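You operate a simulated robot arm through the tools that you are given. There is no shell and no other tool. Be economical: measure what you need, move in short steps, check, and stop when the job is done.

You are at the controls of a simulated robot arm. One attempt, no reset.

JOB
Nest the lot 9 reducer, try the green ring on it and tray it.
Fine: ring back on its peg; ring goes down to the shoulder is PASS, ring stops is REWORK; stand it in the tray; the other reducers stay. Hand force only on the gauges. Drop and damage nothing, leave nothing switched on. Set down upright: what you pick out.

Only the result counts: the job must be done as asked and must still hold three seconds after the hand-in. Knocking over, shifting, dropping, spilling or breaking anything else fails it.

ROBOT AND FRAMES
A 7-joint arm with a two-finger parallel gripper, fixed in place. Base frame: the origin is at the foot of the arm, x ahead of it, y to its left, z up; the work surface is at about z = 800. Readings come in mm, degrees, newtons and seconds.
With the tool pointing down near the work surface it reaches from about 300 to 700 mm from the base axis. Its first joint turns from -66.0 to 66.0 degrees. Payload 1.57 kg.
Tool frame: the origin (TCP) lies between the finger pads and is the grasp point; the fingertips stand 30 mm ahead of it; z points along the fingers, y is the line along which they close. The gripper opens to 110 mm. The fingers are 24 mm wide and 12 mm thick; the gripper's body (48 by 112 mm) begins 78 mm behind the TCP.
Orientation is told as [roll, pitch, yaw] about the base's x, y, z axes, in that order, counted from this pose: with the fingers straight down and closing along the base's y, the tool's x points along the base's -x, its y along +y and its z along -z.

CONTROLS
- The arm moves only by the tool move_arm. Its argument "commands" is a list of rows, each a list of 3 entries, a list of its own where there are three numbers: the shift along the tool's x, y, z in cm, then the turn, a rotation vector about the tool's x, y, z in degrees, then the opening in per cent of the stroke, from 0 (shut) to 100 (fully open). In form: [[[tx, ty, tz], [wx, wy, wz], jaw], ...]. A call has 1 to 10 rows; each row shifts and turns the commanded pose from where the row before left it, along the tool's axes as they then stand. Each row takes 0.2 s and may step no farther than 50 mm and 8.6 degrees from the row before; otherwise, or with a gripper value out of range, the whole call is refused. A pose out of reach is approached as far as the arm can. The call stops where the force on the tool passes 40 N (or 10 N more than at its start, if that is more) or the arm is blocked; 0.2 s more then pass. Each finger travels about 108 mm/s and halts on what it meets, pressing with about 36 N; the grip force reading is that of the motor and also rises with nothing between the fingers. The clock runs only during rows and for 0.2 s after the last one: add rows that do not move to give the fingers time. The reply holds the time, the measured pose of the TCP, the force on the tool along the base axes, the opening and the grip force, in the units named above and with some noise, with the torque about the TCP (base axes, N m) and any sound that the robot's microphone picked up.
- Cameras (640 x 400 px; columns grow to the right, rows downward): "scene" is fixed at [157.8, -386.1, 1404.4]; the picture's right is [0.84, -0.55, 0.00], its down [-0.30, -0.46, -0.83] and it looks along [0.46, 0.70, -0.55] (base axes); focal length 323 px, centre (320, 200). "wrist" rides on the gripper at [70, 16, -141] in the tool frame; the picture's right is [-0.23, 0.97, 0.00], its down [-0.86, -0.20, -0.48] and it looks along [-0.47, -0.11, 0.88] (tool axes); focal length 222 px, centre (320, 200). There is no depth. A picture from a camera that has moved, and an enlarged one, comes with that camera's place and axes in the base frame and with its lens.
- grab_frame(camera): a new picture of that camera. It takes no simulated time.
- enlarge(camera, box): a new picture of the part [left, top, right, bottom] of that camera's present view, enlarged. It takes no simulated time.
- finish_job(): hands the job in; it is judged then, once.

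Go step by step. Nothing tells you positions but the pictures and the camera data: compare them with the known pose of the tool, close in by small moves and look again before you grip or let go. The budget is 120 turns and 84 pictures, counting those below and the enlarged ones. Unless the task says otherwise, let go and move clear before handing in, and close with one line.

The tools are called after "Request:" as a command line: name --argument value ..., lists and objects as JSON in quotes. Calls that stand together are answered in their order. move_arm: Moves the arm, as the interface text tells. Its arguments: {"type":"object","properties":{"commands":{"type":"array"}},"required":["commands"]} The other tools are called the same way: grab_frame (camera) takes a picture; enlarge (camera, box) takes an enlarged picture of a part of a camera's view; finish_job () hands the job in.

At the start:

```text
time_s: 0.0
tcp_pos: [311.9, 182.8, 1164.7]
ee_rot: [0.0, 0.0, 0.0]
ft_force: [-0.1, 0.2, 0.1]
wrist_torque: [0.02, 0.01, 0.02]
gripper_width: 110.0
grasp_force: 0.1
```

scene: 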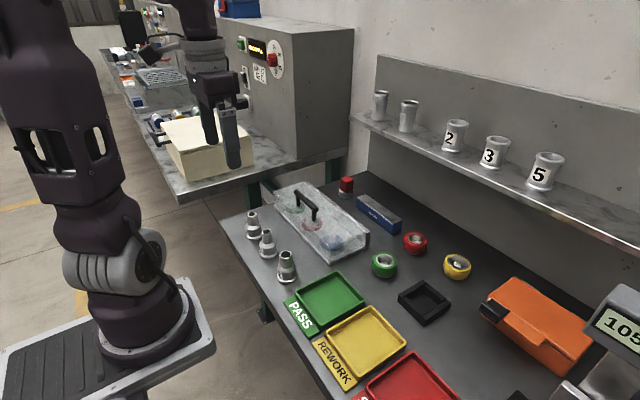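
wrist: 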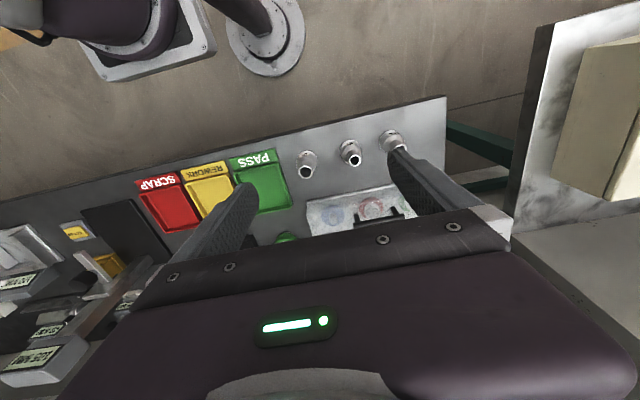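

I see three reducers near the box at the left, trays, gauges under a clear cover with a handle, and coloured rings on the bench. I'll enlarge to read details first.

Request:
enlarge --camera "scene" --box '[220, 160, 380, 290]'

Request:
enlarge --camera "scene" --box '[350, 200, 640, 400]'

Request:
enlarge --camera "scene" --box '[350, 70, 600, 220]'

Request:
enlarge --camera "wrist" --box '[100, 110, 460, 300]'

```text
3.08 times, centred on (300, 225) of scene
camera zoom: at [157.8, -386.1, 1404.4], right [0.84, -0.55, 0.0], down [-0.3, -0.46, -0.83], along [0.46, 0.7, -0.55], focal length 994 px, centre (382, 123)
```

zoom: 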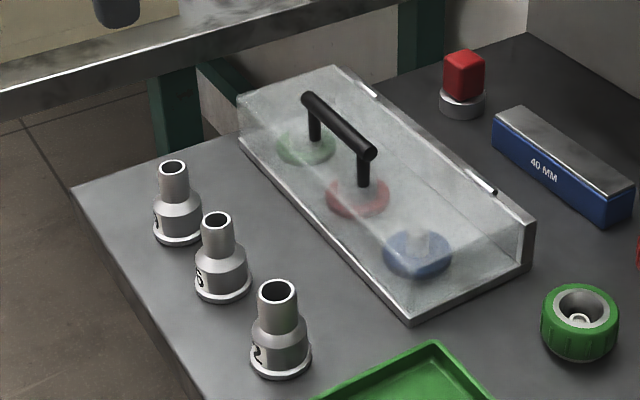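

```text
2.00 times, centred on (495, 300) of scene
camera zoom: at [157.8, -386.1, 1404.4], right [0.84, -0.55, 0.0], down [-0.3, -0.46, -0.83], along [0.46, 0.7, -0.55], focal length 646 px, centre (-30, 0)
```

zoom: 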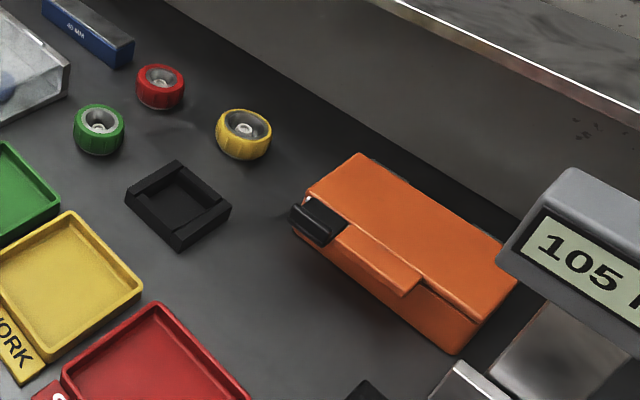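

```text
2.56 times, centred on (475, 145) of scene
camera zoom: at [157.8, -386.1, 1404.4], right [0.84, -0.55, 0.0], down [-0.3, -0.46, -0.83], along [0.46, 0.7, -0.55], focal length 827 px, centre (-77, 341)
```

zoom: 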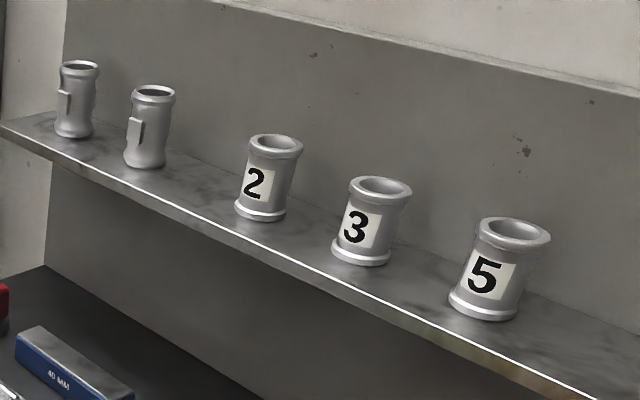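

```text
1.78 times, centred on (280, 205) of wrist
camera zoom: at [240.5, 199.0, 1306.3], right [0.23, 0.97, 0.0], down [0.86, -0.2, 0.48], along [0.47, -0.11, -0.88], focal length 395 px, centre (391, 191)
```

zoom: 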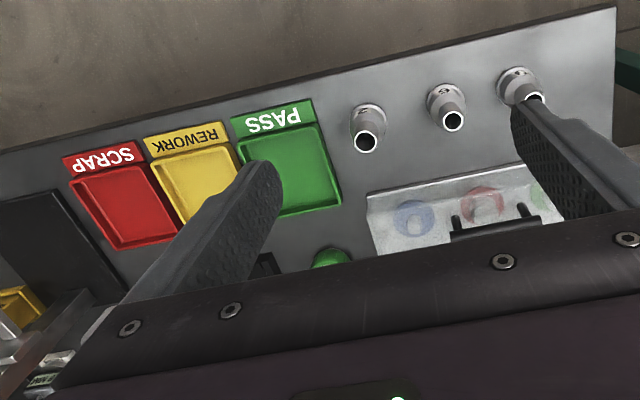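

I need to read the lot labels on the three bench reducers and understand the rings under the clear lid.

Request:
enlarge --camera "scene" --box '[235, 200, 305, 290]'

Request:
enlarge --camera "scene" --box '[270, 170, 375, 265]'

Request:
enlarge --camera "scene" --box '[360, 215, 480, 335]'

```text
4.44 times, centred on (270, 245) of scene
camera zoom: at [157.8, -386.1, 1404.4], right [0.84, -0.55, 0.0], down [-0.3, -0.46, -0.83], along [0.46, 0.7, -0.55], focal length 1436 px, centre (542, 0)
```

zoom: 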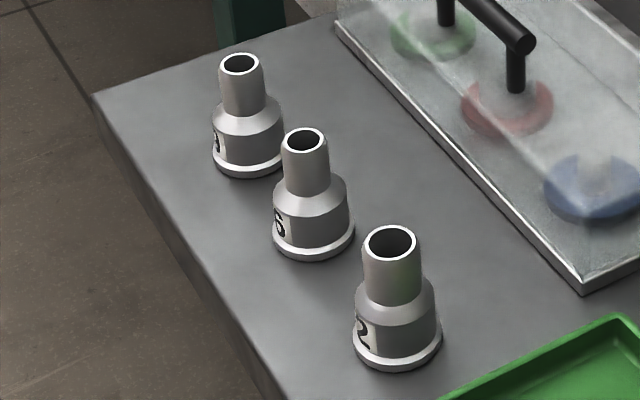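

```text
4.21 times, centred on (322, 218) of scene
camera zoom: at [157.8, -386.1, 1404.4], right [0.84, -0.55, 0.0], down [-0.3, -0.46, -0.83], along [0.46, 0.7, -0.55], focal length 1360 px, centre (310, 126)
```

zoom: 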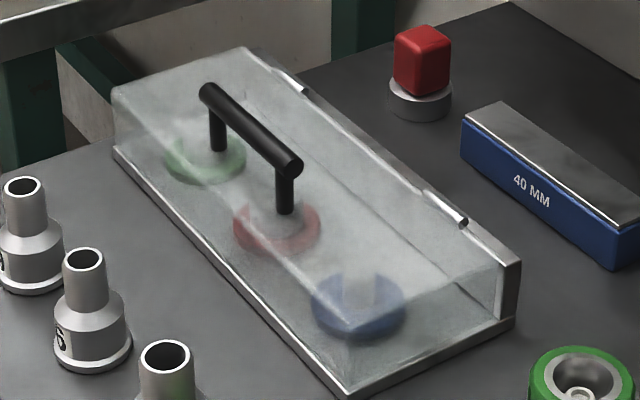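

```text
3.33 times, centred on (420, 275) of scene
camera zoom: at [157.8, -386.1, 1404.4], right [0.84, -0.55, 0.0], down [-0.3, -0.46, -0.83], along [0.46, 0.7, -0.55], focal length 1077 px, centre (-13, -50)
```

zoom: 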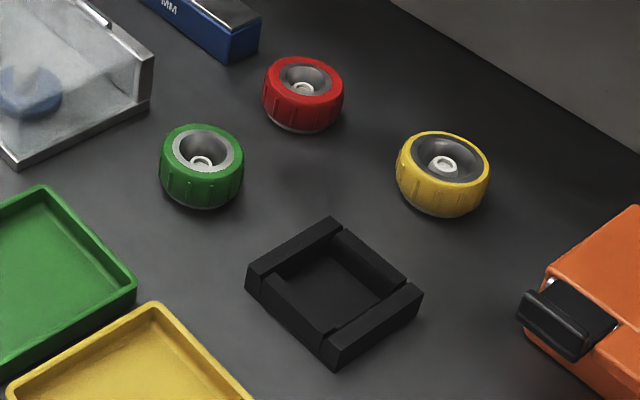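

Labels on the bench reducers face the robot; I'll bring the wrist camera down toward them for a closer look.

Request:
move_arm --commands '[[[0, -1, 4], [0, 0, 0], 100], [[0, -1, 4], [0, 0, 0], 100], [[0, -1, 4], [0, 0, 0], 100], [[0, 0, 4], [0, 0, 0], 100]]'

Request:
grab_frame --camera "wrist"

Request:
enlarge --camera "scene" --box '[0, 0, 350, 220]'

```text
time_s: 1.0
tcp_pos: [313.8, 152.1, 1004.0]
ee_rot: [0.0, 0.0, 0.0]
ft_force: [-0.3, 1.2, -0.1]
wrist_torque: [0.02, -0.03, 0.02]
gripper_width: 109.8
grasp_force: 0.1
```

```text
74 pictures are left
camera wrist: at [242.6, 169.2, 1145.7], right [0.23, 0.97, 0.0], down [0.86, -0.2, 0.48], along [0.47, -0.11, -0.88], focal length 222 px, centre (320, 200)
```

wrist: 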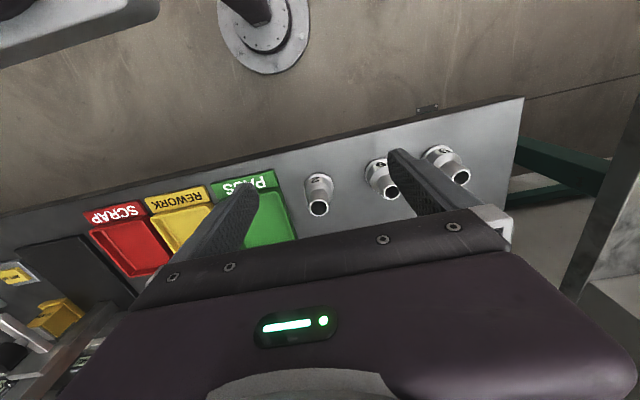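

```text
1.82 times, centred on (175, 110) of scene
camera zoom: at [157.8, -386.1, 1404.4], right [0.84, -0.55, 0.0], down [-0.3, -0.46, -0.83], along [0.46, 0.7, -0.55], focal length 588 px, centre (584, 364)
```

zoom: 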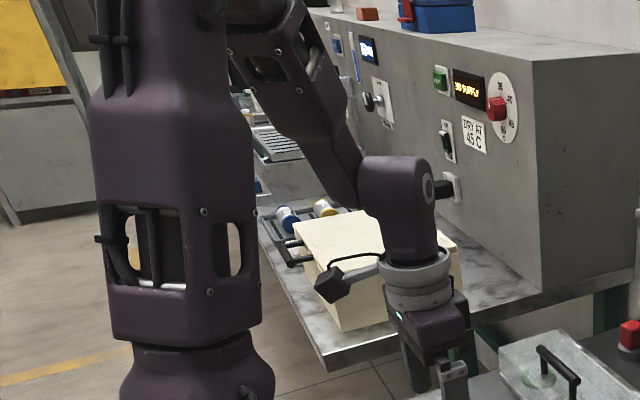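

The wrist view is inverted (top = robot base). I'll zoom on the three labels.

Request:
enlarge --camera "wrist" --box '[290, 130, 490, 230]'

```text
3.20 times, centred on (390, 180) of wrist
camera zoom: at [242.6, 169.2, 1145.7], right [0.23, 0.97, 0.0], down [0.86, -0.2, 0.48], along [0.47, -0.11, -0.88], focal length 711 px, centre (96, 264)
```

zoom: 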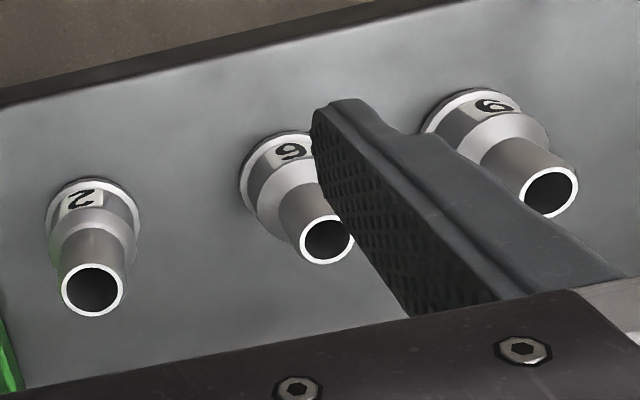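

Middle and far labels are 6/9; I need a tighter zoom to tell them apart.

Request:
enlarge --camera "wrist" --box '[360, 150, 400, 190]'

Request:
enlarge --camera "wrist" --box '[425, 145, 465, 185]'

Request:
enlarge --camera "scene" --box '[240, 205, 285, 260]'

```text
10.00 times, centred on (380, 170) of wrist
camera zoom: at [242.6, 169.2, 1145.7], right [0.23, 0.97, 0.0], down [0.86, -0.2, 0.48], along [0.47, -0.11, -0.88], focal length 2221 px, centre (-280, 500)
```

zoom: 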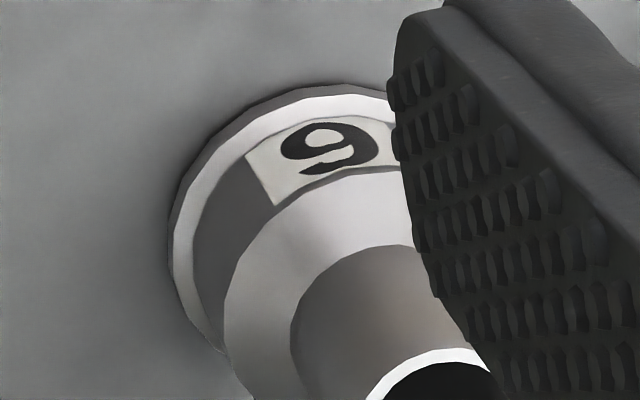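

```text
10.00 times, centred on (445, 165) of wrist
camera zoom: at [242.6, 169.2, 1145.7], right [0.23, 0.97, 0.0], down [0.86, -0.2, 0.48], along [0.47, -0.11, -0.88], focal length 2221 px, centre (-930, 550)
```

zoom: 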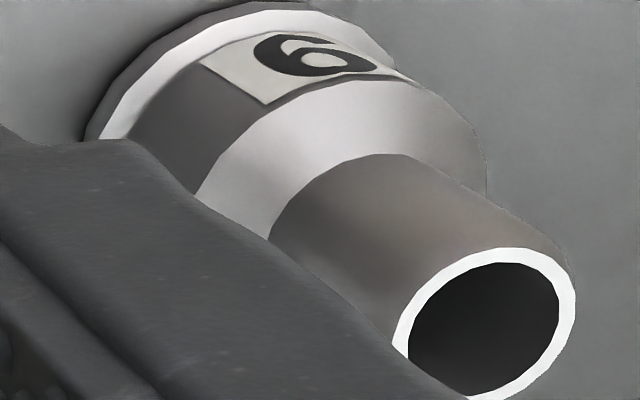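

```text
7.27 times, centred on (262, 232) of scene
camera zoom: at [157.8, -386.1, 1404.4], right [0.84, -0.55, 0.0], down [-0.3, -0.46, -0.83], along [0.46, 0.7, -0.55], focal length 2350 px, centre (738, -36)
```

zoom: 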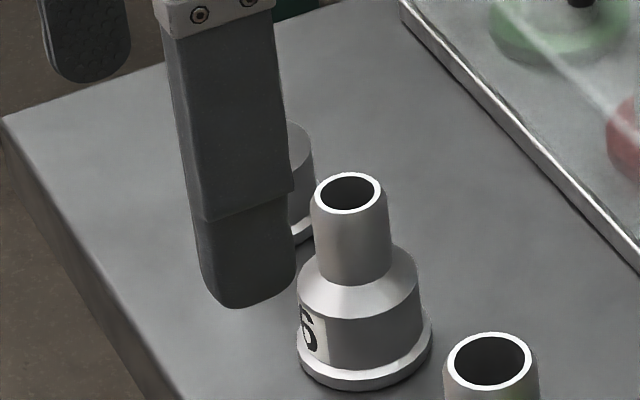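

The far-left one reads 9 upright (middle is 6, near is 2), so lot 9 stands at about (399, 330). Next I look down on the bench rings and the covered box to identify the ring gauges.

Request:
move_arm --commands '[[[-4, 1, 0], [0, 0, 0], 100], [[-4.5, 0, 0], [0, 0, 0], 100], [[-4.5, -1.5, 0], [0, 0, 0], 100], [[-4.5, -2, -1], [0, 0, 0], 100], [[-4.5, -2, -1], [0, 0, 0], 100], [[-4.5, -2, 0], [0, 0, 0], 100], [[0, -2, 0], [0, 0, 0], 100]]'

Request:
grab_frame --camera "wrist"

```text
refused: row 4 steps farther than a row can; nothing moved
```

```text
68 pictures are left
camera wrist: at [242.6, 169.2, 1145.7], right [0.23, 0.97, 0.0], down [0.86, -0.2, 0.48], along [0.47, -0.11, -0.88], focal length 222 px, centre (320, 200)
```

wrist: 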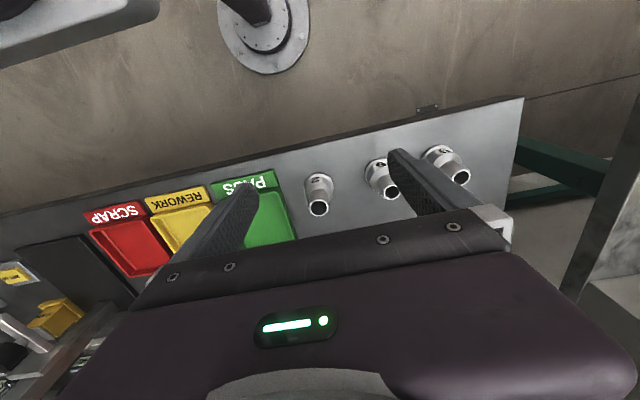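

The move was refused for step size only; I split it smaller.

Request:
move_arm --commands '[[[-4, 0, 0], [0, 0, 0], 100], [[-4.5, 0, 0], [0, 0, 0], 100], [[-4.5, -1.5, 0], [0, 0, 0], 100], [[-4.5, -1.5, 0], [0, 0, 0], 100], [[-4.5, -1.5, 0], [0, 0, 0], 100], [[-4.5, -1.5, 0], [0, 0, 0], 100], [[0, -3, 0], [0, 0, 0], 100]]'

Request:
grab_frame --camera "wrist"

```text
time_s: 2.6
tcp_pos: [576.2, 64.4, 1007.0]
ee_rot: [0.0, 0.0, -0.1]
ft_force: [-0.4, 0.0, 0.2]
wrist_torque: [0.01, 0.03, -0.01]
gripper_width: 110.1
grasp_force: 0.0
```

```text
67 pictures are left
camera wrist: at [506.6, 80.6, 1147.5], right [0.23, 0.97, 0.0], down [0.86, -0.2, 0.48], along [0.47, -0.11, -0.88], focal length 222 px, centre (320, 200)
```

wrist: 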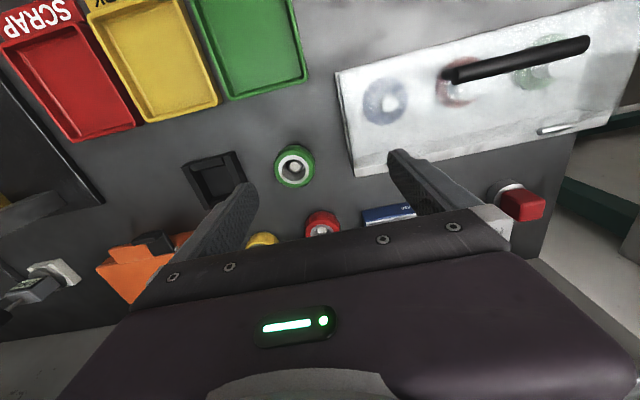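

Request:
enlarge --camera "wrist" --box '[250, 130, 350, 240]'

Request:
enlarge --camera "wrist" --box '[330, 20, 630, 220]'

```text
3.64 times, centred on (300, 185) of wrist
camera zoom: at [506.6, 80.6, 1147.5], right [0.23, 0.97, 0.0], down [0.86, -0.2, 0.48], along [0.47, -0.11, -0.88], focal length 808 px, centre (393, 254)
```

zoom: 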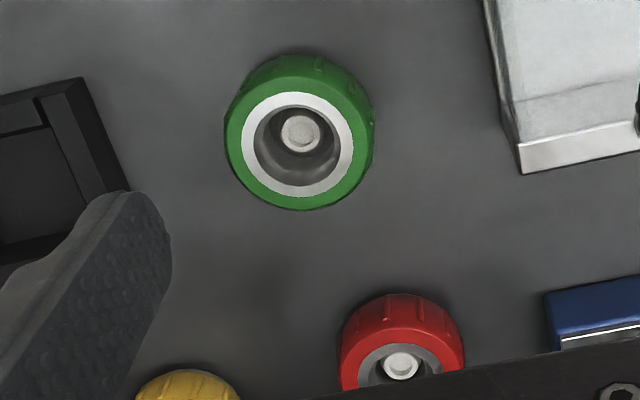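

```text
2.00 times, centred on (480, 120) of wrist
camera zoom: at [506.6, 80.6, 1147.5], right [0.23, 0.97, 0.0], down [0.86, -0.2, 0.48], along [0.47, -0.11, -0.88], focal length 444 px, centre (0, 360)
```

zoom: 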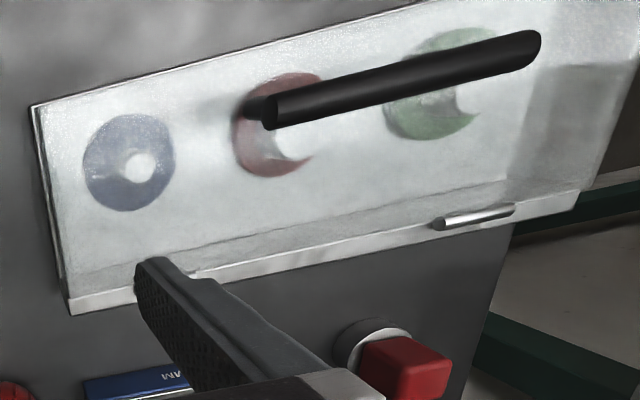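

The bench rings are knurled ring gauges on pegs (the covered set look like plugs), so the green ring is the one at about (613, 15), top z≈836. The nest is near (622, −108); I go look at it.

Request:
move_arm --commands '[[[0, -4.5, 0], [0, 0, 0], 100], [[0, -4.5, 0], [0, 0, 0], 100], [[0, -4, 0], [0, 0, 0], 100]]'

Request:
grab_frame --camera "wrist"

Request:
enlarge --camera "wrist" --box '[250, 110, 400, 220]'

```text
time_s: 3.4
tcp_pos: [577.4, -68.0, 1003.8]
ee_rot: [0.1, 0.1, 0.1]
ft_force: [0.0, -0.2, -0.4]
wrist_torque: [0.03, -0.03, -0.03]
gripper_width: 110.0
grasp_force: 0.0
```

```text
64 pictures are left
camera wrist: at [505.5, -51.9, 1146.0], right [0.23, 0.97, 0.0], down [0.86, -0.2, 0.48], along [0.47, -0.11, -0.88], focal length 222 px, centre (320, 200)
```

wrist: 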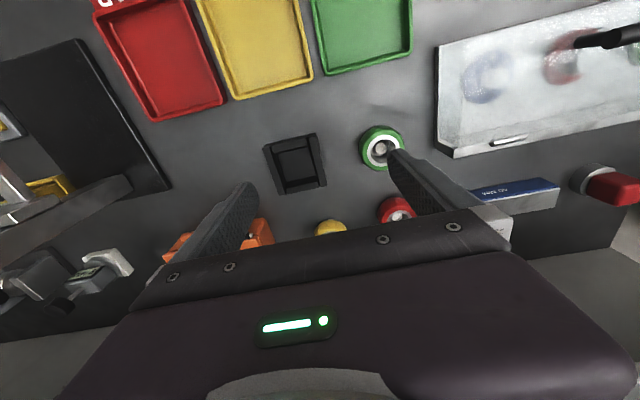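

```text
3.64 times, centred on (325, 165) of wrist
camera zoom: at [505.5, -51.9, 1146.0], right [0.23, 0.97, 0.0], down [0.86, -0.2, 0.48], along [0.47, -0.11, -0.88], focal length 808 px, centre (302, 327)
```

zoom: 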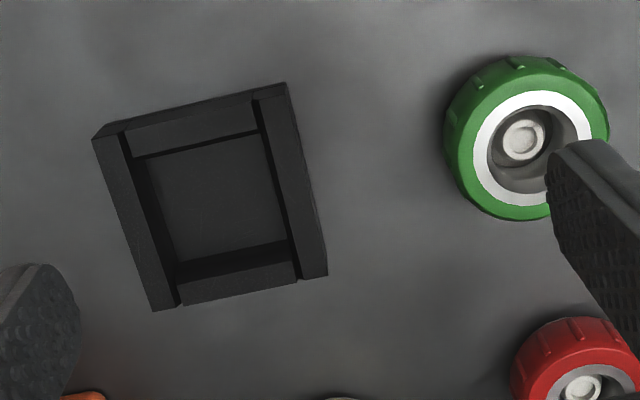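

Nest opening is roughly 55 mm square, centred near (615, −115). Now I travel back above the lot 9 reducer.

Request:
move_arm --commands '[[[1.7, 3.9, 0], [0, 0, 0], 60], [[1.7, 3.9, 0], [0, 0, 0], 60], [[1.7, 3.9, 0], [0, 0, 0], 60], [[1.7, 3.9, 0], [0, 0, 0], 60], [[1.7, 3.9, 0], [0, 0, 0], 60], [[1.7, 3.9, 0], [0, 0, 0], 60], [[1.7, 3.9, 0], [0, 0, 0], 60], [[1.7, 3.9, 0], [0, 0, 0], 60], [[1.7, 3.9, 0], [0, 0, 0], 60], [[1.7, 3.9, 0], [0, 0, 0], 60]]'

Request:
grab_frame --camera "wrist"

```text
time_s: 5.6
tcp_pos: [408.0, 325.9, 1006.8]
ee_rot: [0.0, -0.1, 0.1]
ft_force: [-0.5, 0.5, 0.0]
wrist_torque: [-0.03, -0.01, -0.02]
gripper_width: 66.0
grasp_force: 0.0
```

```text
62 pictures are left
camera wrist: at [335.4, 342.7, 1147.2], right [0.23, 0.97, 0.0], down [0.86, -0.2, 0.48], along [0.47, -0.11, -0.88], focal length 222 px, centre (320, 200)
```

wrist: 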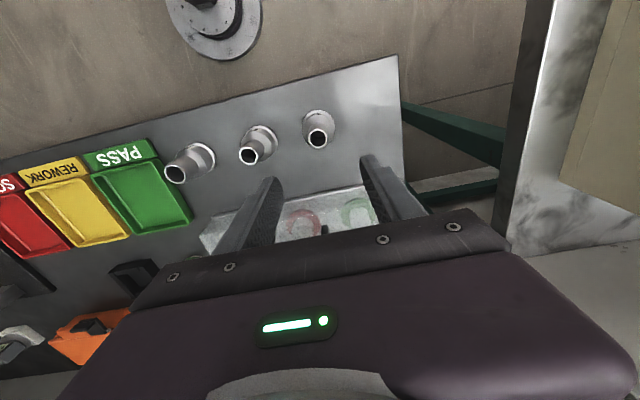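

Request:
enlarge --camera "wrist" --box '[270, 90, 370, 170]'

Request:
enlarge --camera "scene" --box '[215, 190, 315, 290]'

```text
5.00 times, centred on (320, 130) of wrist
camera zoom: at [335.4, 342.7, 1147.2], right [0.23, 0.97, 0.0], down [0.86, -0.2, 0.48], along [0.47, -0.11, -0.88], focal length 1111 px, centre (320, 550)
```

zoom: 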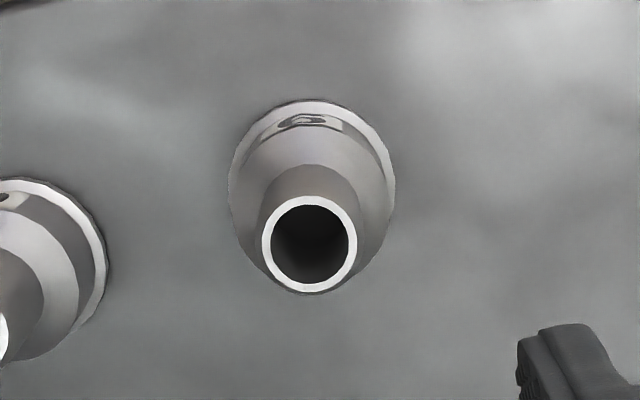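

```text
4.00 times, centred on (265, 240) of scene
camera zoom: at [157.8, -386.1, 1404.4], right [0.84, -0.55, 0.0], down [-0.3, -0.46, -0.83], along [0.46, 0.7, -0.55], focal length 1292 px, centre (540, 40)
```

zoom: 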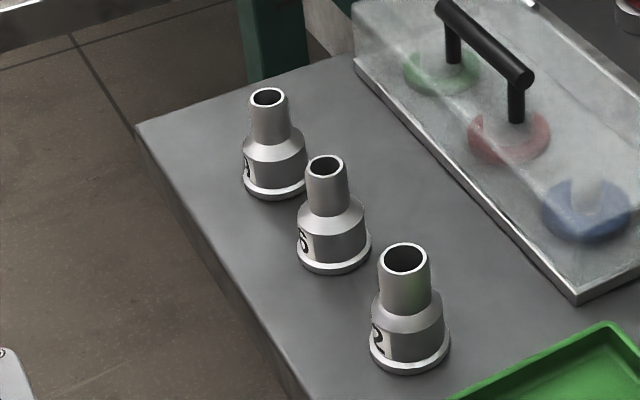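

Lot 9's neck top is at about (396, 325.5, 878). I align and descend part way, opening narrowed to keep clear of lot 6.

Request:
move_arm --commands '[[[1.2, 0, 2], [0, 0, 0], 55], [[0, 0, 3], [0, 0, 0], 55], [[0, 0, 2.5], [0, 0, 0], 55], [[0, 0, 0], [0, 0, 0], 55]]'

Request:
grab_frame --camera "wrist"

Request:
enlarge --camera "scene" --box '[215, 170, 315, 270]'

```text
time_s: 6.6
tcp_pos: [395.1, 321.8, 931.3]
ee_rot: [0.0, 0.0, 0.0]
ft_force: [0.5, -0.2, 0.2]
wrist_torque: [-0.03, -0.03, -0.01]
gripper_width: 60.6
grasp_force: 0.0
```

```text
59 pictures are left
camera wrist: at [323.2, 339.4, 1071.2], right [0.23, 0.97, 0.0], down [0.86, -0.2, 0.48], along [0.47, -0.11, -0.88], focal length 222 px, centre (320, 200)
```

wrist: 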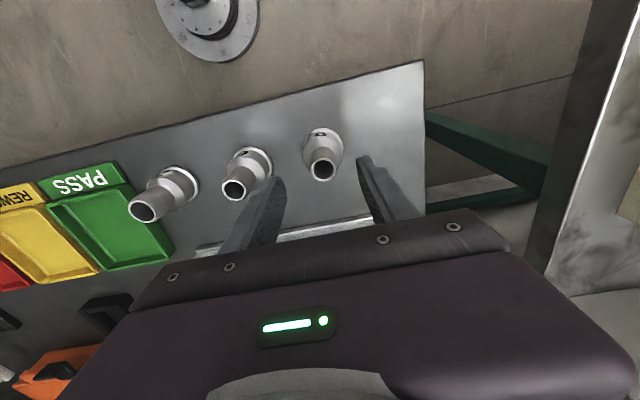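

```text
4.00 times, centred on (265, 220) of scene
camera zoom: at [157.8, -386.1, 1404.4], right [0.84, -0.55, 0.0], down [-0.3, -0.46, -0.83], along [0.46, 0.7, -0.55], focal length 1292 px, centre (540, 120)
```

zoom: 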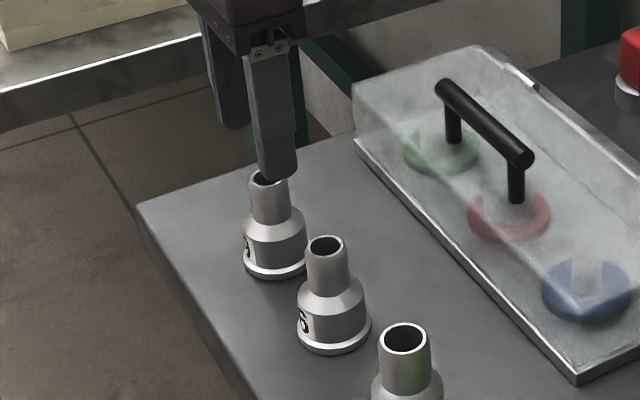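

Aligned within 3 mm in y; I correct, descend to the neck and close.

Request:
move_arm --commands '[[[0, 0.3, 0], [0, 0, 0], 55], [[0, 0, 2.5], [0, 0, 0], 55], [[0, 0, 2.6], [0, 0, 0], 55], [[0, 0, 0], [0, 0, 0], 35], [[0, 0, 0], [0, 0, 0], 35]]'

Request:
enlarge --camera "wrist" --box '[220, 90, 420, 240]'

Request:
enlarge --camera "scene" --box '[215, 170, 315, 270]'

```text
time_s: 7.8
tcp_pos: [394.8, 325.4, 879.9]
ee_rot: [0.0, 0.0, 0.0]
ft_force: [-0.4, 0.8, -0.1]
wrist_torque: [0.01, -0.04, -0.01]
gripper_width: 38.7
grasp_force: 0.1
```

```text
2.67 times, centred on (320, 165) of wrist
camera zoom: at [323.9, 343.2, 1020.7], right [0.23, 0.97, 0.0], down [0.86, -0.2, 0.48], along [0.47, -0.11, -0.88], focal length 592 px, centre (320, 293)
```

zoom: 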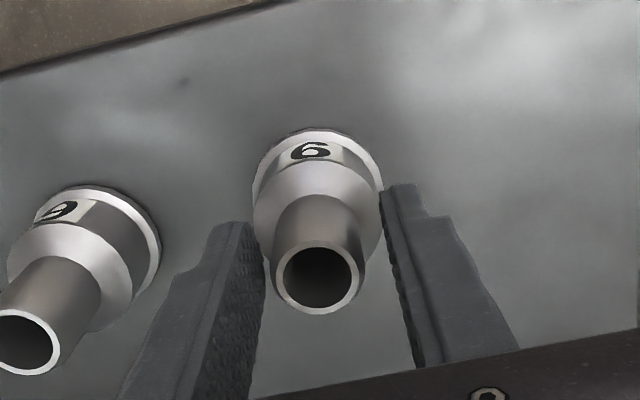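

```text
4.00 times, centred on (265, 220) of scene
camera zoom: at [157.8, -386.1, 1404.4], right [0.84, -0.55, 0.0], down [-0.3, -0.46, -0.83], along [0.46, 0.7, -0.55], focal length 1292 px, centre (540, 120)
```

zoom: 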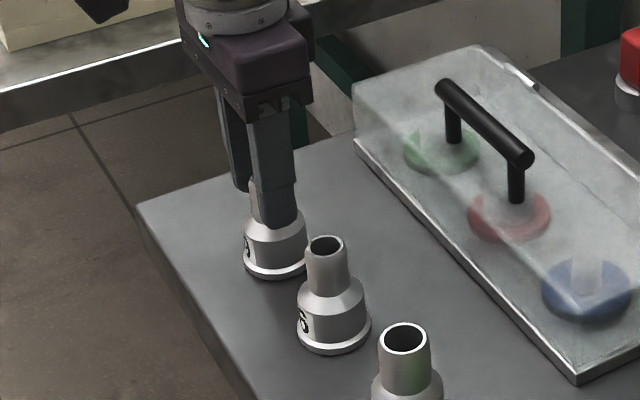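

Neck sits centred between the fingers, tips just above the cone. Closing.

Request:
move_arm --commands '[[[0, 0, 0], [0, 0, 0], 28], [[0, 0, 0], [0, 0, 0], 15], [[0, 0, 0], [0, 0, 0], 15], [[0, 0, 0], [0, 0, 0], 15]]'

```text
time_s: 8.8
tcp_pos: [394.9, 325.8, 878.4]
ee_rot: [-0.1, 0.0, -0.1]
ft_force: [-0.3, -0.3, -0.1]
wrist_torque: [-0.02, 0.01, 0.02]
gripper_width: 26.2
grasp_force: 36.6
```

Gripped: neck is about 26 mm. Lift straight up.

Request:
move_arm --commands '[[[0, 0, -1], [0, 0, 0], 15], [[0, 0, -2], [0, 0, 0], 15], [[0, 0, -3], [0, 0, 0], 15], [[0, 0, -4], [0, 0, 0], 15]]'

Request:
grab_frame --camera "scene"

```text
time_s: 9.8
tcp_pos: [395.9, 323.5, 979.0]
ee_rot: [0.0, 0.0, 0.0]
ft_force: [0.7, -1.0, -2.3]
wrist_torque: [0.0, 0.02, -0.01]
gripper_width: 26.1
grasp_force: 35.9
```

```text
55 pictures are left
```

scene: 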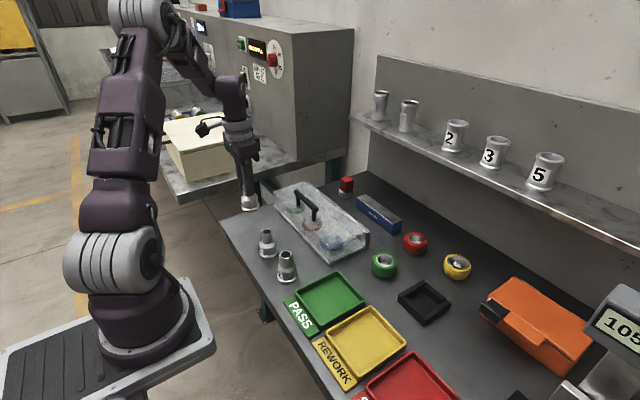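

Lifted cleanly (~2.3 N). Carry it over to the nest, higher than everything.

Request:
move_arm --commands '[[[0, -2, -3], [0, 0, 0], 15], [[0, -4.3, 0], [0, 0, 0], 15], [[0, -4.3, 0], [0, 0, 0], 15], [[0, -4.3, 0], [0, 0, 0], 15], [[-1, -4, 0], [0, 0, 0], 15], [[-2.5, -4, 0], [0, 0, 0], 15], [[-2.8, -3.7, 0], [0, 0, 0], 15], [[-2.8, -3.5, 0], [0, 0, 0], 15], [[-2.8, -3.5, 0], [0, 0, 0], 15], [[-2.8, -3.5, 0], [0, 0, 0], 15]]'

```text
time_s: 12.0
tcp_pos: [541.1, -46.9, 1010.9]
ee_rot: [0.0, 0.0, 0.1]
ft_force: [0.2, -0.6, -2.9]
wrist_torque: [0.02, 0.01, 0.0]
gripper_width: 26.4
grasp_force: 36.3
```

Request:
move_arm --commands '[[[-2.4, -2.3, 0], [0, 0, 0], 15], [[-2.4, -2.3, 0], [0, 0, 0], 15], [[-2.4, -2.2, 0], [0, 0, 0], 15], [[0, 0, 3], [0, 0, 0], 15], [[0, 0, 3], [0, 0, 0], 15], [[0, 0, 0], [0, 0, 0], 15]]'

Request:
grab_frame --camera "wrist"

Request:
enlarge --camera "scene" --box '[370, 220, 480, 330]'

```text
time_s: 13.4
tcp_pos: [614.2, -114.6, 948.3]
ee_rot: [0.1, 0.1, -0.1]
ft_force: [0.1, -0.6, -2.3]
wrist_torque: [-0.06, -0.01, 0.03]
gripper_width: 26.5
grasp_force: 36.0
```

```text
54 pictures are left
camera wrist: at [541.9, -97.7, 1089.6], right [0.23, 0.97, 0.0], down [0.86, -0.2, 0.48], along [0.47, -0.11, -0.88], focal length 222 px, centre (320, 200)
```

wrist: 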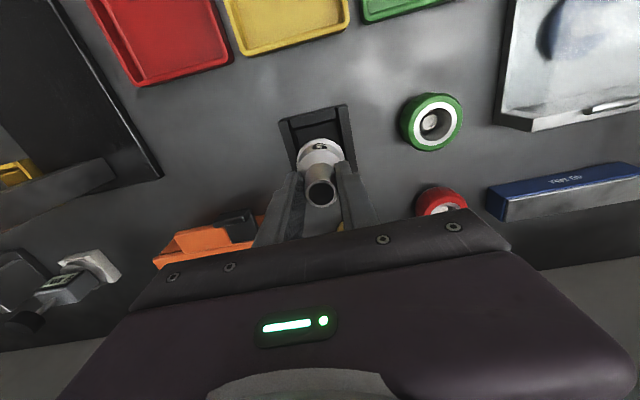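

```text
3.64 times, centred on (425, 275) of scene
camera zoom: at [157.9, -386.1, 1404.3], right [0.84, -0.55, 0.0], down [-0.3, -0.46, -0.83], along [0.46, 0.7, -0.55], focal length 1175 px, centre (-62, -73)
```

zoom: 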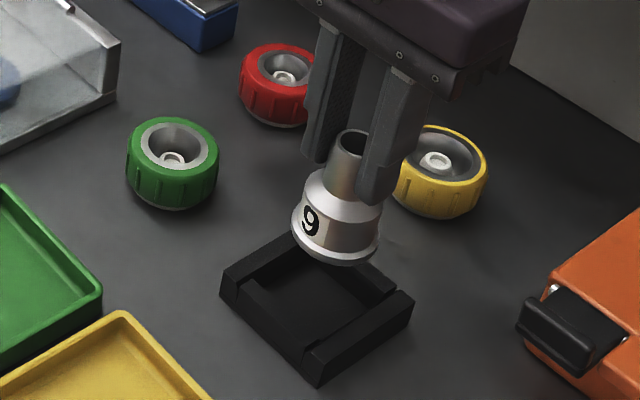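

The 9 is confirmed. Let me zoom in to align with the nest precisely.

Request:
enlarge --camera "wrist" --box '[265, 90, 375, 210]'

Request:
enlarge --camera "scene" --box '[395, 260, 455, 335]'

```text
3.33 times, centred on (320, 150) of wrist
camera zoom: at [541.9, -97.7, 1089.6], right [0.23, 0.97, 0.0], down [0.86, -0.2, 0.48], along [0.47, -0.11, -0.88], focal length 740 px, centre (320, 367)
```

zoom: 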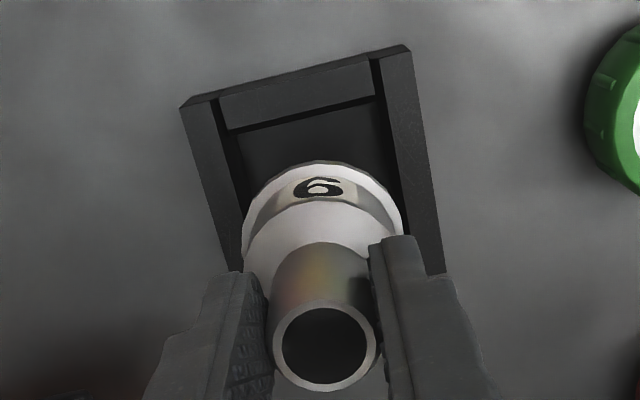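

```text
5.33 times, centred on (425, 298) of scene
camera zoom: at [157.9, -386.1, 1404.3], right [0.84, -0.55, 0.0], down [-0.3, -0.46, -0.83], along [0.46, 0.7, -0.55], focal length 1723 px, centre (-240, -320)
```

zoom: 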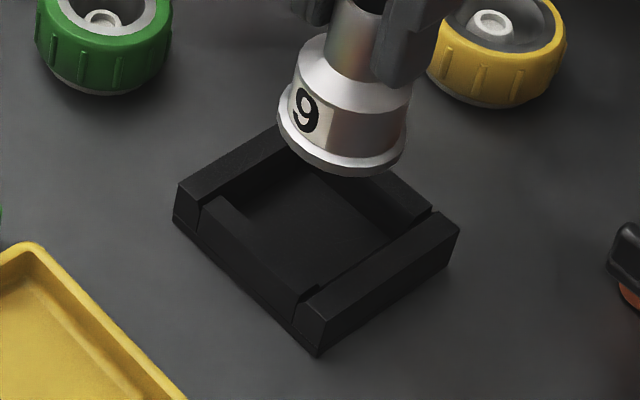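

Estimates from the two cameras differ by a few mm; I lower to just above the nest rim and compare directly.

Request:
move_arm --commands '[[[-0.25, 0.1, 2], [0, 0, 0], 15], [[0, 0, 2.2], [0, 0, 0], 15], [[0, 0, 0], [0, 0, 0], 15]]'

Request:
enlarge --camera "wrist" --box '[265, 110, 375, 210]'

Request:
enlarge --camera "scene" --box '[395, 250, 455, 325]'

```text
time_s: 14.2
tcp_pos: [613.5, -112.8, 906.9]
ee_rot: [0.0, 0.0, -0.1]
ft_force: [-0.3, -0.3, -3.2]
wrist_torque: [0.0, 0.01, 0.01]
gripper_width: 26.4
grasp_force: 36.0
```

```text
4.00 times, centred on (320, 160) of wrist
camera zoom: at [543.6, -96.2, 1048.4], right [0.23, 0.97, 0.0], down [0.86, -0.2, 0.48], along [0.47, -0.11, -0.88], focal length 888 px, centre (320, 360)
```

zoom: 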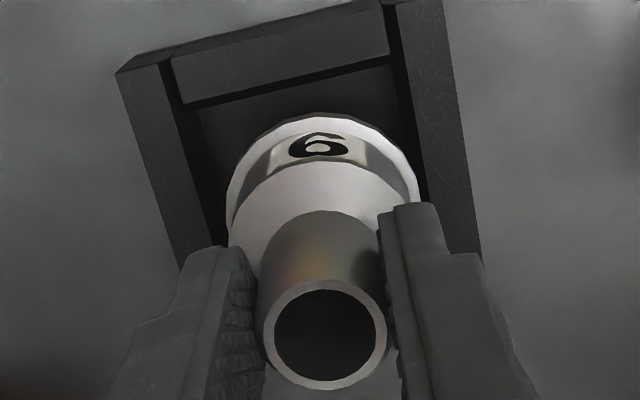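

```text
5.33 times, centred on (425, 288) of scene
camera zoom: at [157.9, -386.1, 1404.3], right [0.84, -0.55, 0.0], down [-0.3, -0.46, -0.83], along [0.46, 0.7, -0.55], focal length 1723 px, centre (-240, -267)
```

zoom: 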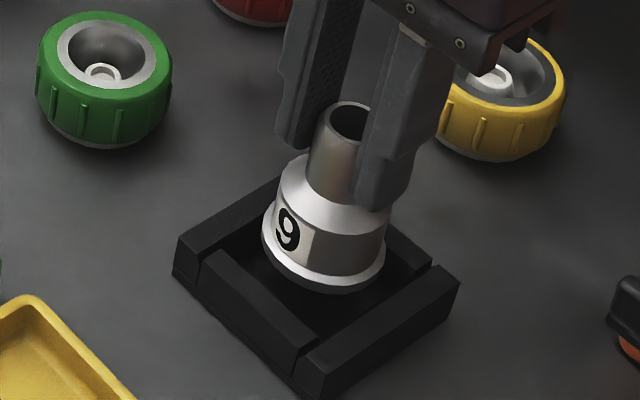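

I shift slightly toward (614, −113), lower a little more and check again.

Request:
move_arm --commands '[[[0.15, -0.05, 0.5], [0, 0, 0], 15], [[0, 0, 0], [0, 0, 0], 15]]'

Request:
enlarge --camera "wrist" --box '[270, 120, 370, 200]'

Request:
enlarge --camera "scene" --box '[397, 275, 450, 325]'

```text
time_s: 14.8
tcp_pos: [613.7, -113.2, 902.5]
ee_rot: [0.0, 0.0, 0.0]
ft_force: [-0.7, -0.1, -3.1]
wrist_torque: [-0.01, -0.02, 0.0]
gripper_width: 26.3
grasp_force: 36.1
```

```text
5.00 times, centred on (320, 160) of wrist
camera zoom: at [542.8, -97.1, 1043.6], right [0.23, 0.97, 0.0], down [0.86, -0.2, 0.48], along [0.47, -0.11, -0.88], focal length 1111 px, centre (320, 400)
```

zoom: 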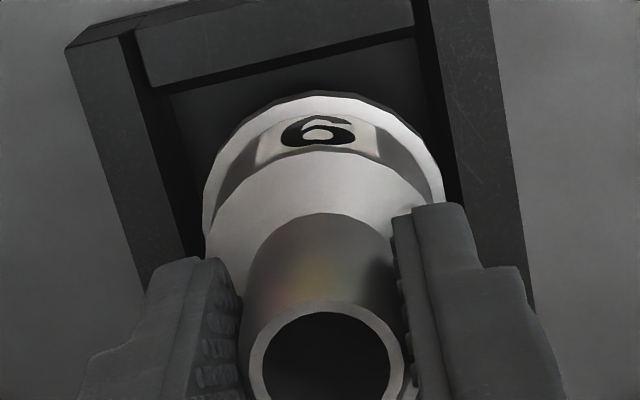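

```text
8.00 times, centred on (424, 300) of scene
camera zoom: at [157.9, -386.1, 1404.3], right [0.84, -0.55, 0.0], down [-0.3, -0.46, -0.83], along [0.46, 0.7, -0.55], focal length 2585 px, centre (-508, -600)
```

zoom: 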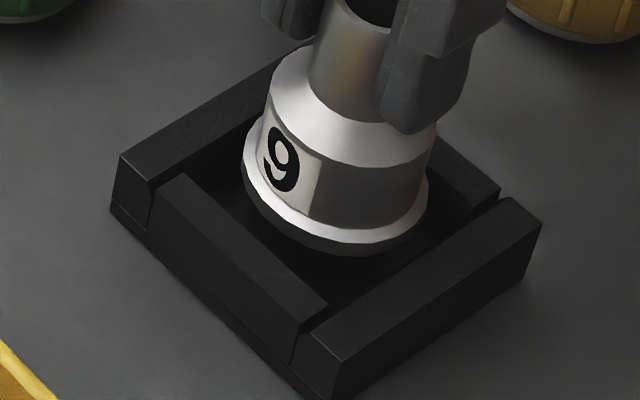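

Within about 2 mm of centre with ~5 mm clearance around; I lower into the nest gradually watching the force.

Request:
move_arm --commands '[[[0.1, -0.05, 0.6], [0, 0, 0], 15], [[0, 0, 0.5], [0, 0, 0], 15], [[0, 0, 0.3], [0, 0, 0], 15]]'

Request:
enlarge --camera "scene" --box '[397, 275, 450, 325]'

```text
time_s: 15.6
tcp_pos: [613.0, -114.6, 888.7]
ee_rot: [0.0, 0.0, -0.1]
ft_force: [-8.7, 1.0, -0.4]
wrist_torque: [-0.03, 0.47, -0.05]
gripper_width: 26.1
grasp_force: 35.8
```

```text
8.00 times, centred on (424, 300) of scene
camera zoom: at [157.6, -386.1, 1404.4], right [0.84, -0.55, 0.0], down [-0.3, -0.46, -0.83], along [0.46, 0.7, -0.55], focal length 2585 px, centre (-508, -600)
```

zoom: 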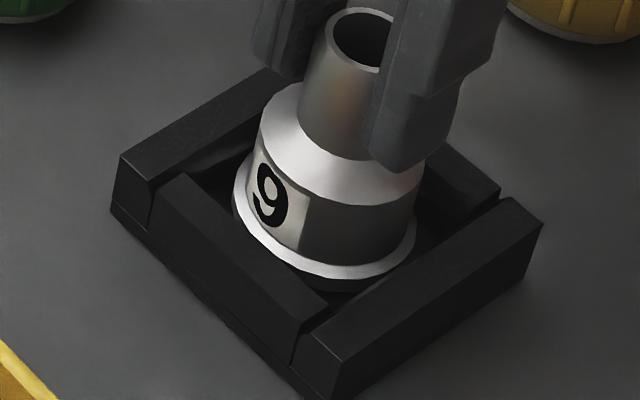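

There's an 8.7 N push toward −x: the flange touches the far wall. I shift back −x by 2–3 mm.

Request:
move_arm --commands '[[[0.2, 0, 0], [0, 0, 0], 15], [[0, 0, 0], [0, 0, 0], 15]]'

```text
time_s: 16.2
tcp_pos: [612.5, -114.2, 889.2]
ee_rot: [0.0, -0.2, 0.0]
ft_force: [-0.6, 0.2, -2.9]
wrist_torque: [-0.01, 0.03, 0.0]
gripper_width: 26.2
grasp_force: 36.5
```

Request:
move_arm --commands '[[[0.1, 0, 0.2], [0, 0, 0], 15], [[0, 0, 0.2], [0, 0, 0], 15], [[0, 0, 0], [0, 0, 0], 15]]'

```text
time_s: 17.0
tcp_pos: [610.8, -113.2, 884.9]
ee_rot: [0.0, -0.2, 0.0]
ft_force: [-3.7, 2.5, 25.7]
wrist_torque: [0.15, -0.03, 0.17]
gripper_width: 26.5
grasp_force: 35.8
```

Vertical contact at bottom z≈806. I ease off 1 mm and look whether it's seated flat.

Request:
move_arm --commands '[[[0, 0, -0.1], [0, 0, 0], 15], [[0, 0, 0], [0, 0, 0], 15]]'

Request:
enlarge --camera "scene" --box '[397, 275, 450, 325]'

Request:
enlarge --camera "wrist" --box '[270, 120, 370, 200]'

```text
time_s: 17.6
tcp_pos: [611.7, -113.9, 885.5]
ee_rot: [-0.1, -0.1, 0.0]
ft_force: [5.6, 1.9, 11.8]
wrist_torque: [0.04, -0.76, 0.01]
gripper_width: 26.3
grasp_force: 36.0
```

```text
8.00 times, centred on (424, 300) of scene
camera zoom: at [157.7, -386.0, 1404.4], right [0.84, -0.55, 0.0], down [-0.3, -0.46, -0.83], along [0.46, 0.7, -0.55], focal length 2585 px, centre (-508, -600)
```

zoom: 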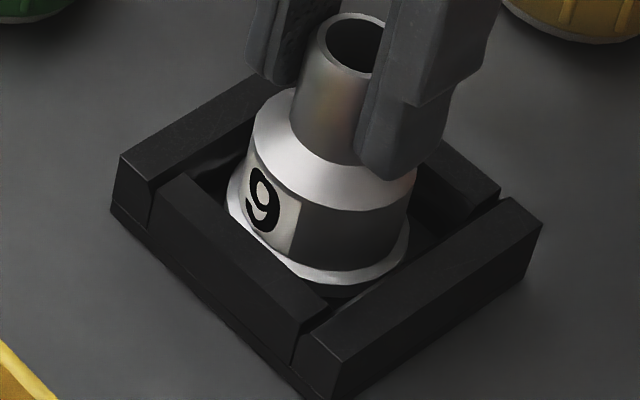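

```text
5.00 times, centred on (320, 160) of wrist
camera zoom: at [540.0, -96.7, 1026.8], right [0.23, 0.97, 0.0], down [0.85, -0.2, 0.48], along [0.47, -0.11, -0.88], focal length 1111 px, centre (320, 400)
```

zoom: 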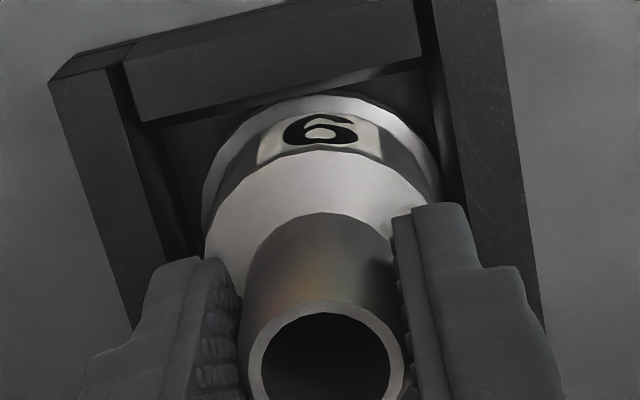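

Now it leans on the near wall; centre is between, so +1.3 mm in x, then lower gently again.

Request:
move_arm --commands '[[[-0.13, 0, -0.1], [0, 0, 0], 15], [[0, 0, 0], [0, 0, 0], 15]]'

Request:
move_arm --commands '[[[0, 0, 0.15], [0, 0, 0], 15], [[0, 0, 0], [0, 0, 0], 15]]'

```text
time_s: 18.2
tcp_pos: [611.3, -113.3, 886.4]
ee_rot: [0.0, 0.1, -0.1]
ft_force: [0.0, -0.3, 0.4]
wrist_torque: [-0.01, -0.04, 0.02]
gripper_width: 26.6
grasp_force: 35.8
```

```text
time_s: 18.8
tcp_pos: [611.9, -114.0, 886.0]
ee_rot: [0.0, 0.0, 0.0]
ft_force: [-8.7, 2.6, 21.5]
wrist_torque: [0.11, 0.06, 0.04]
gripper_width: 26.3
grasp_force: 35.5
```

It's resting on the floor. I relieve the press and open slightly.

Request:
move_arm --commands '[[[0, 0, -0.13], [0, 0, 0], 15], [[0, 0, 0], [0, 0, 0], 15]]'

Request:
move_arm --commands '[[[0, 0, 0], [0, 0, 0], 28], [[0, 0, 0], [0, 0, 0], 35], [[0, 0, 0], [0, 0, 0], 42], [[0, 0, 0], [0, 0, 0], 42]]'

Request:
enlarge --camera "scene" --box '[397, 265, 450, 325]'

Request:
enlarge --camera "wrist" --box '[270, 120, 370, 200]'

```text
time_s: 19.4
tcp_pos: [612.6, -113.6, 884.7]
ee_rot: [0.0, 0.0, 0.0]
ft_force: [-1.6, 0.1, 5.4]
wrist_torque: [0.02, -0.09, 0.02]
gripper_width: 26.4
grasp_force: 35.6
```

```text
time_s: 20.4
tcp_pos: [612.0, -113.0, 886.5]
ee_rot: [0.0, 0.1, 0.0]
ft_force: [-0.2, -0.6, 0.3]
wrist_torque: [0.0, 0.0, -0.02]
gripper_width: 46.5
grasp_force: 0.1
```

```text
6.67 times, centred on (424, 295) of scene
camera zoom: at [157.8, -386.1, 1404.4], right [0.84, -0.55, 0.0], down [-0.3, -0.46, -0.83], along [0.46, 0.7, -0.55], focal length 2154 px, centre (-370, -433)
```

zoom: 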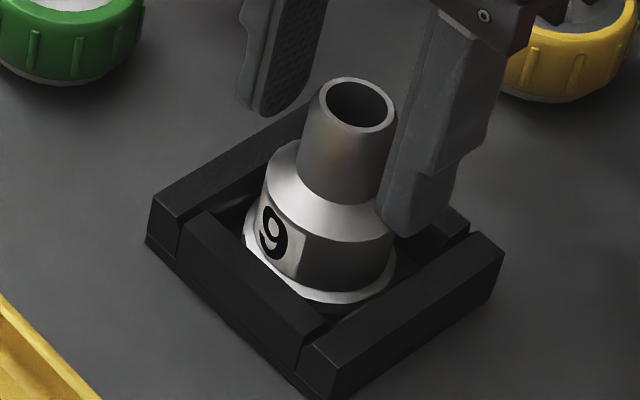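

```text
5.00 times, centred on (320, 160) of wrist
camera zoom: at [541.1, -96.9, 1027.2], right [0.23, 0.97, 0.0], down [0.86, -0.2, 0.48], along [0.47, -0.11, -0.88], focal length 1111 px, centre (320, 400)
```

zoom: 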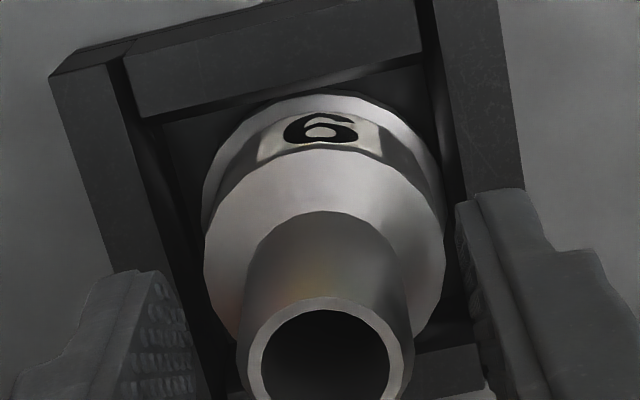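

Reducer stands in the nest with its axis at (612, −113). Now go up and over to the green ring.

Request:
move_arm --commands '[[[0, 0, -4], [0, 0, 0], 50], [[0, 0, -4], [0, 0, 0], 60], [[0, 4.3, 0], [0, 0, 0], 80], [[0, 4.3, 0], [0, 0, 0], 80], [[0, 4.2, 0], [0, 0, 0], 80], [[0, 0, 0], [0, 0, 0], 80]]'

Request:
enlarge --camera "wrist" --box '[220, 90, 420, 220]'

Request:
enlarge --camera "scene" --box '[350, 200, 470, 320]'

```text
time_s: 21.8
tcp_pos: [614.4, 13.6, 964.2]
ee_rot: [0.0, -0.1, 0.0]
ft_force: [-0.6, 0.3, -0.5]
wrist_torque: [-0.01, 0.03, 0.01]
gripper_width: 87.8
grasp_force: 0.1
```

```text
3.08 times, centred on (320, 155) of wrist
camera zoom: at [542.5, 31.4, 1105.0], right [0.23, 0.97, 0.0], down [0.86, -0.2, 0.48], along [0.47, -0.11, -0.88], focal length 684 px, centre (320, 338)
```

zoom: 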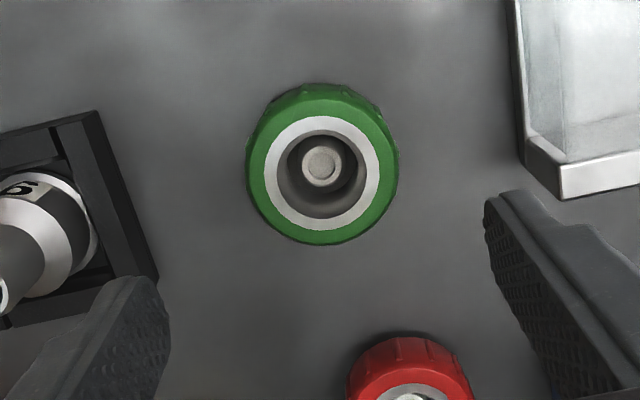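

```text
3.33 times, centred on (410, 260) of scene
camera zoom: at [157.8, -386.1, 1404.4], right [0.84, -0.55, 0.0], down [-0.3, -0.46, -0.83], along [0.46, 0.7, -0.55], focal length 1077 px, centre (20, 0)
```

zoom: 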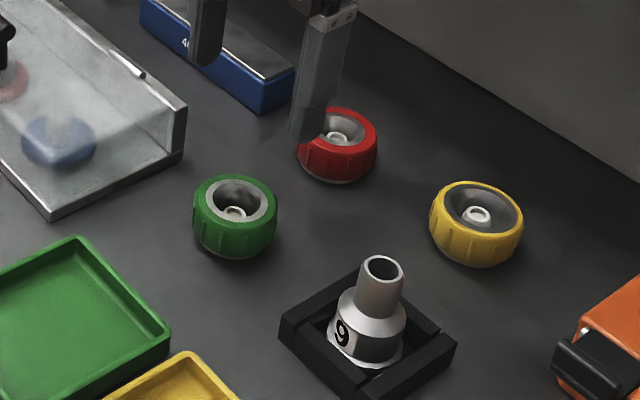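

The gripper is centred over the green ring (612, 15). I descend, opening 88 mm, to grip the ring body.

Request:
move_arm --commands '[[[0, 0.05, 4], [0, 0, 0], 80], [[0, 0, 4], [0, 0, 0], 80], [[0, 0, 3.5], [0, 0, 0], 80], [[0, 0, 1.2], [0, 0, 0], 80], [[0, 0, 0], [0, 0, 0], 70]]'

Request:
enlarge --camera "wrist" --box '[220, 110, 420, 240]'

Request:
enlarge --camera "scene" --box '[350, 220, 430, 300]'

```text
time_s: 23.0
tcp_pos: [614.0, 14.0, 837.4]
ee_rot: [0.1, -0.1, 0.0]
ft_force: [0.4, -1.0, -1.0]
wrist_torque: [0.0, -0.02, -0.02]
gripper_width: 77.3
grasp_force: 0.1
```

```text
3.08 times, centred on (320, 175) of wrist
camera zoom: at [541.7, 30.9, 979.1], right [0.23, 0.97, 0.0], down [0.86, -0.2, 0.48], along [0.47, -0.11, -0.88], focal length 684 px, centre (320, 277)
```

zoom: 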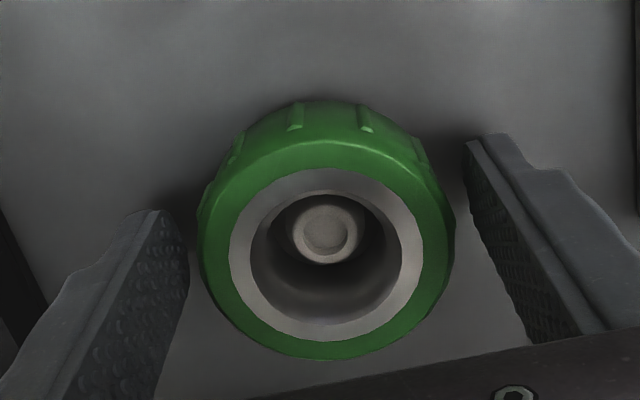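

```text
5.00 times, centred on (390, 260) of scene
camera zoom: at [157.8, -386.1, 1404.4], right [0.84, -0.55, 0.0], down [-0.3, -0.46, -0.83], along [0.46, 0.7, -0.55], focal length 1616 px, centre (-30, -100)
```

zoom: 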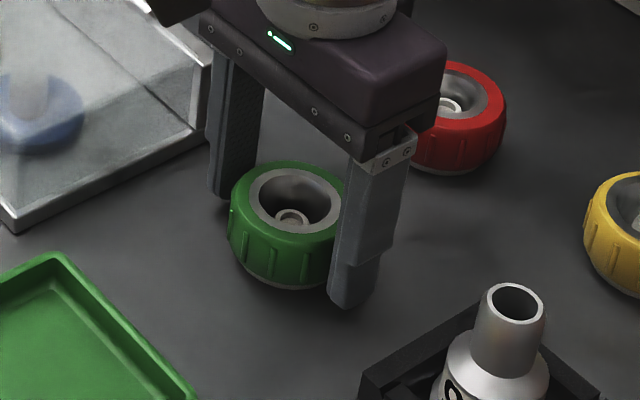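

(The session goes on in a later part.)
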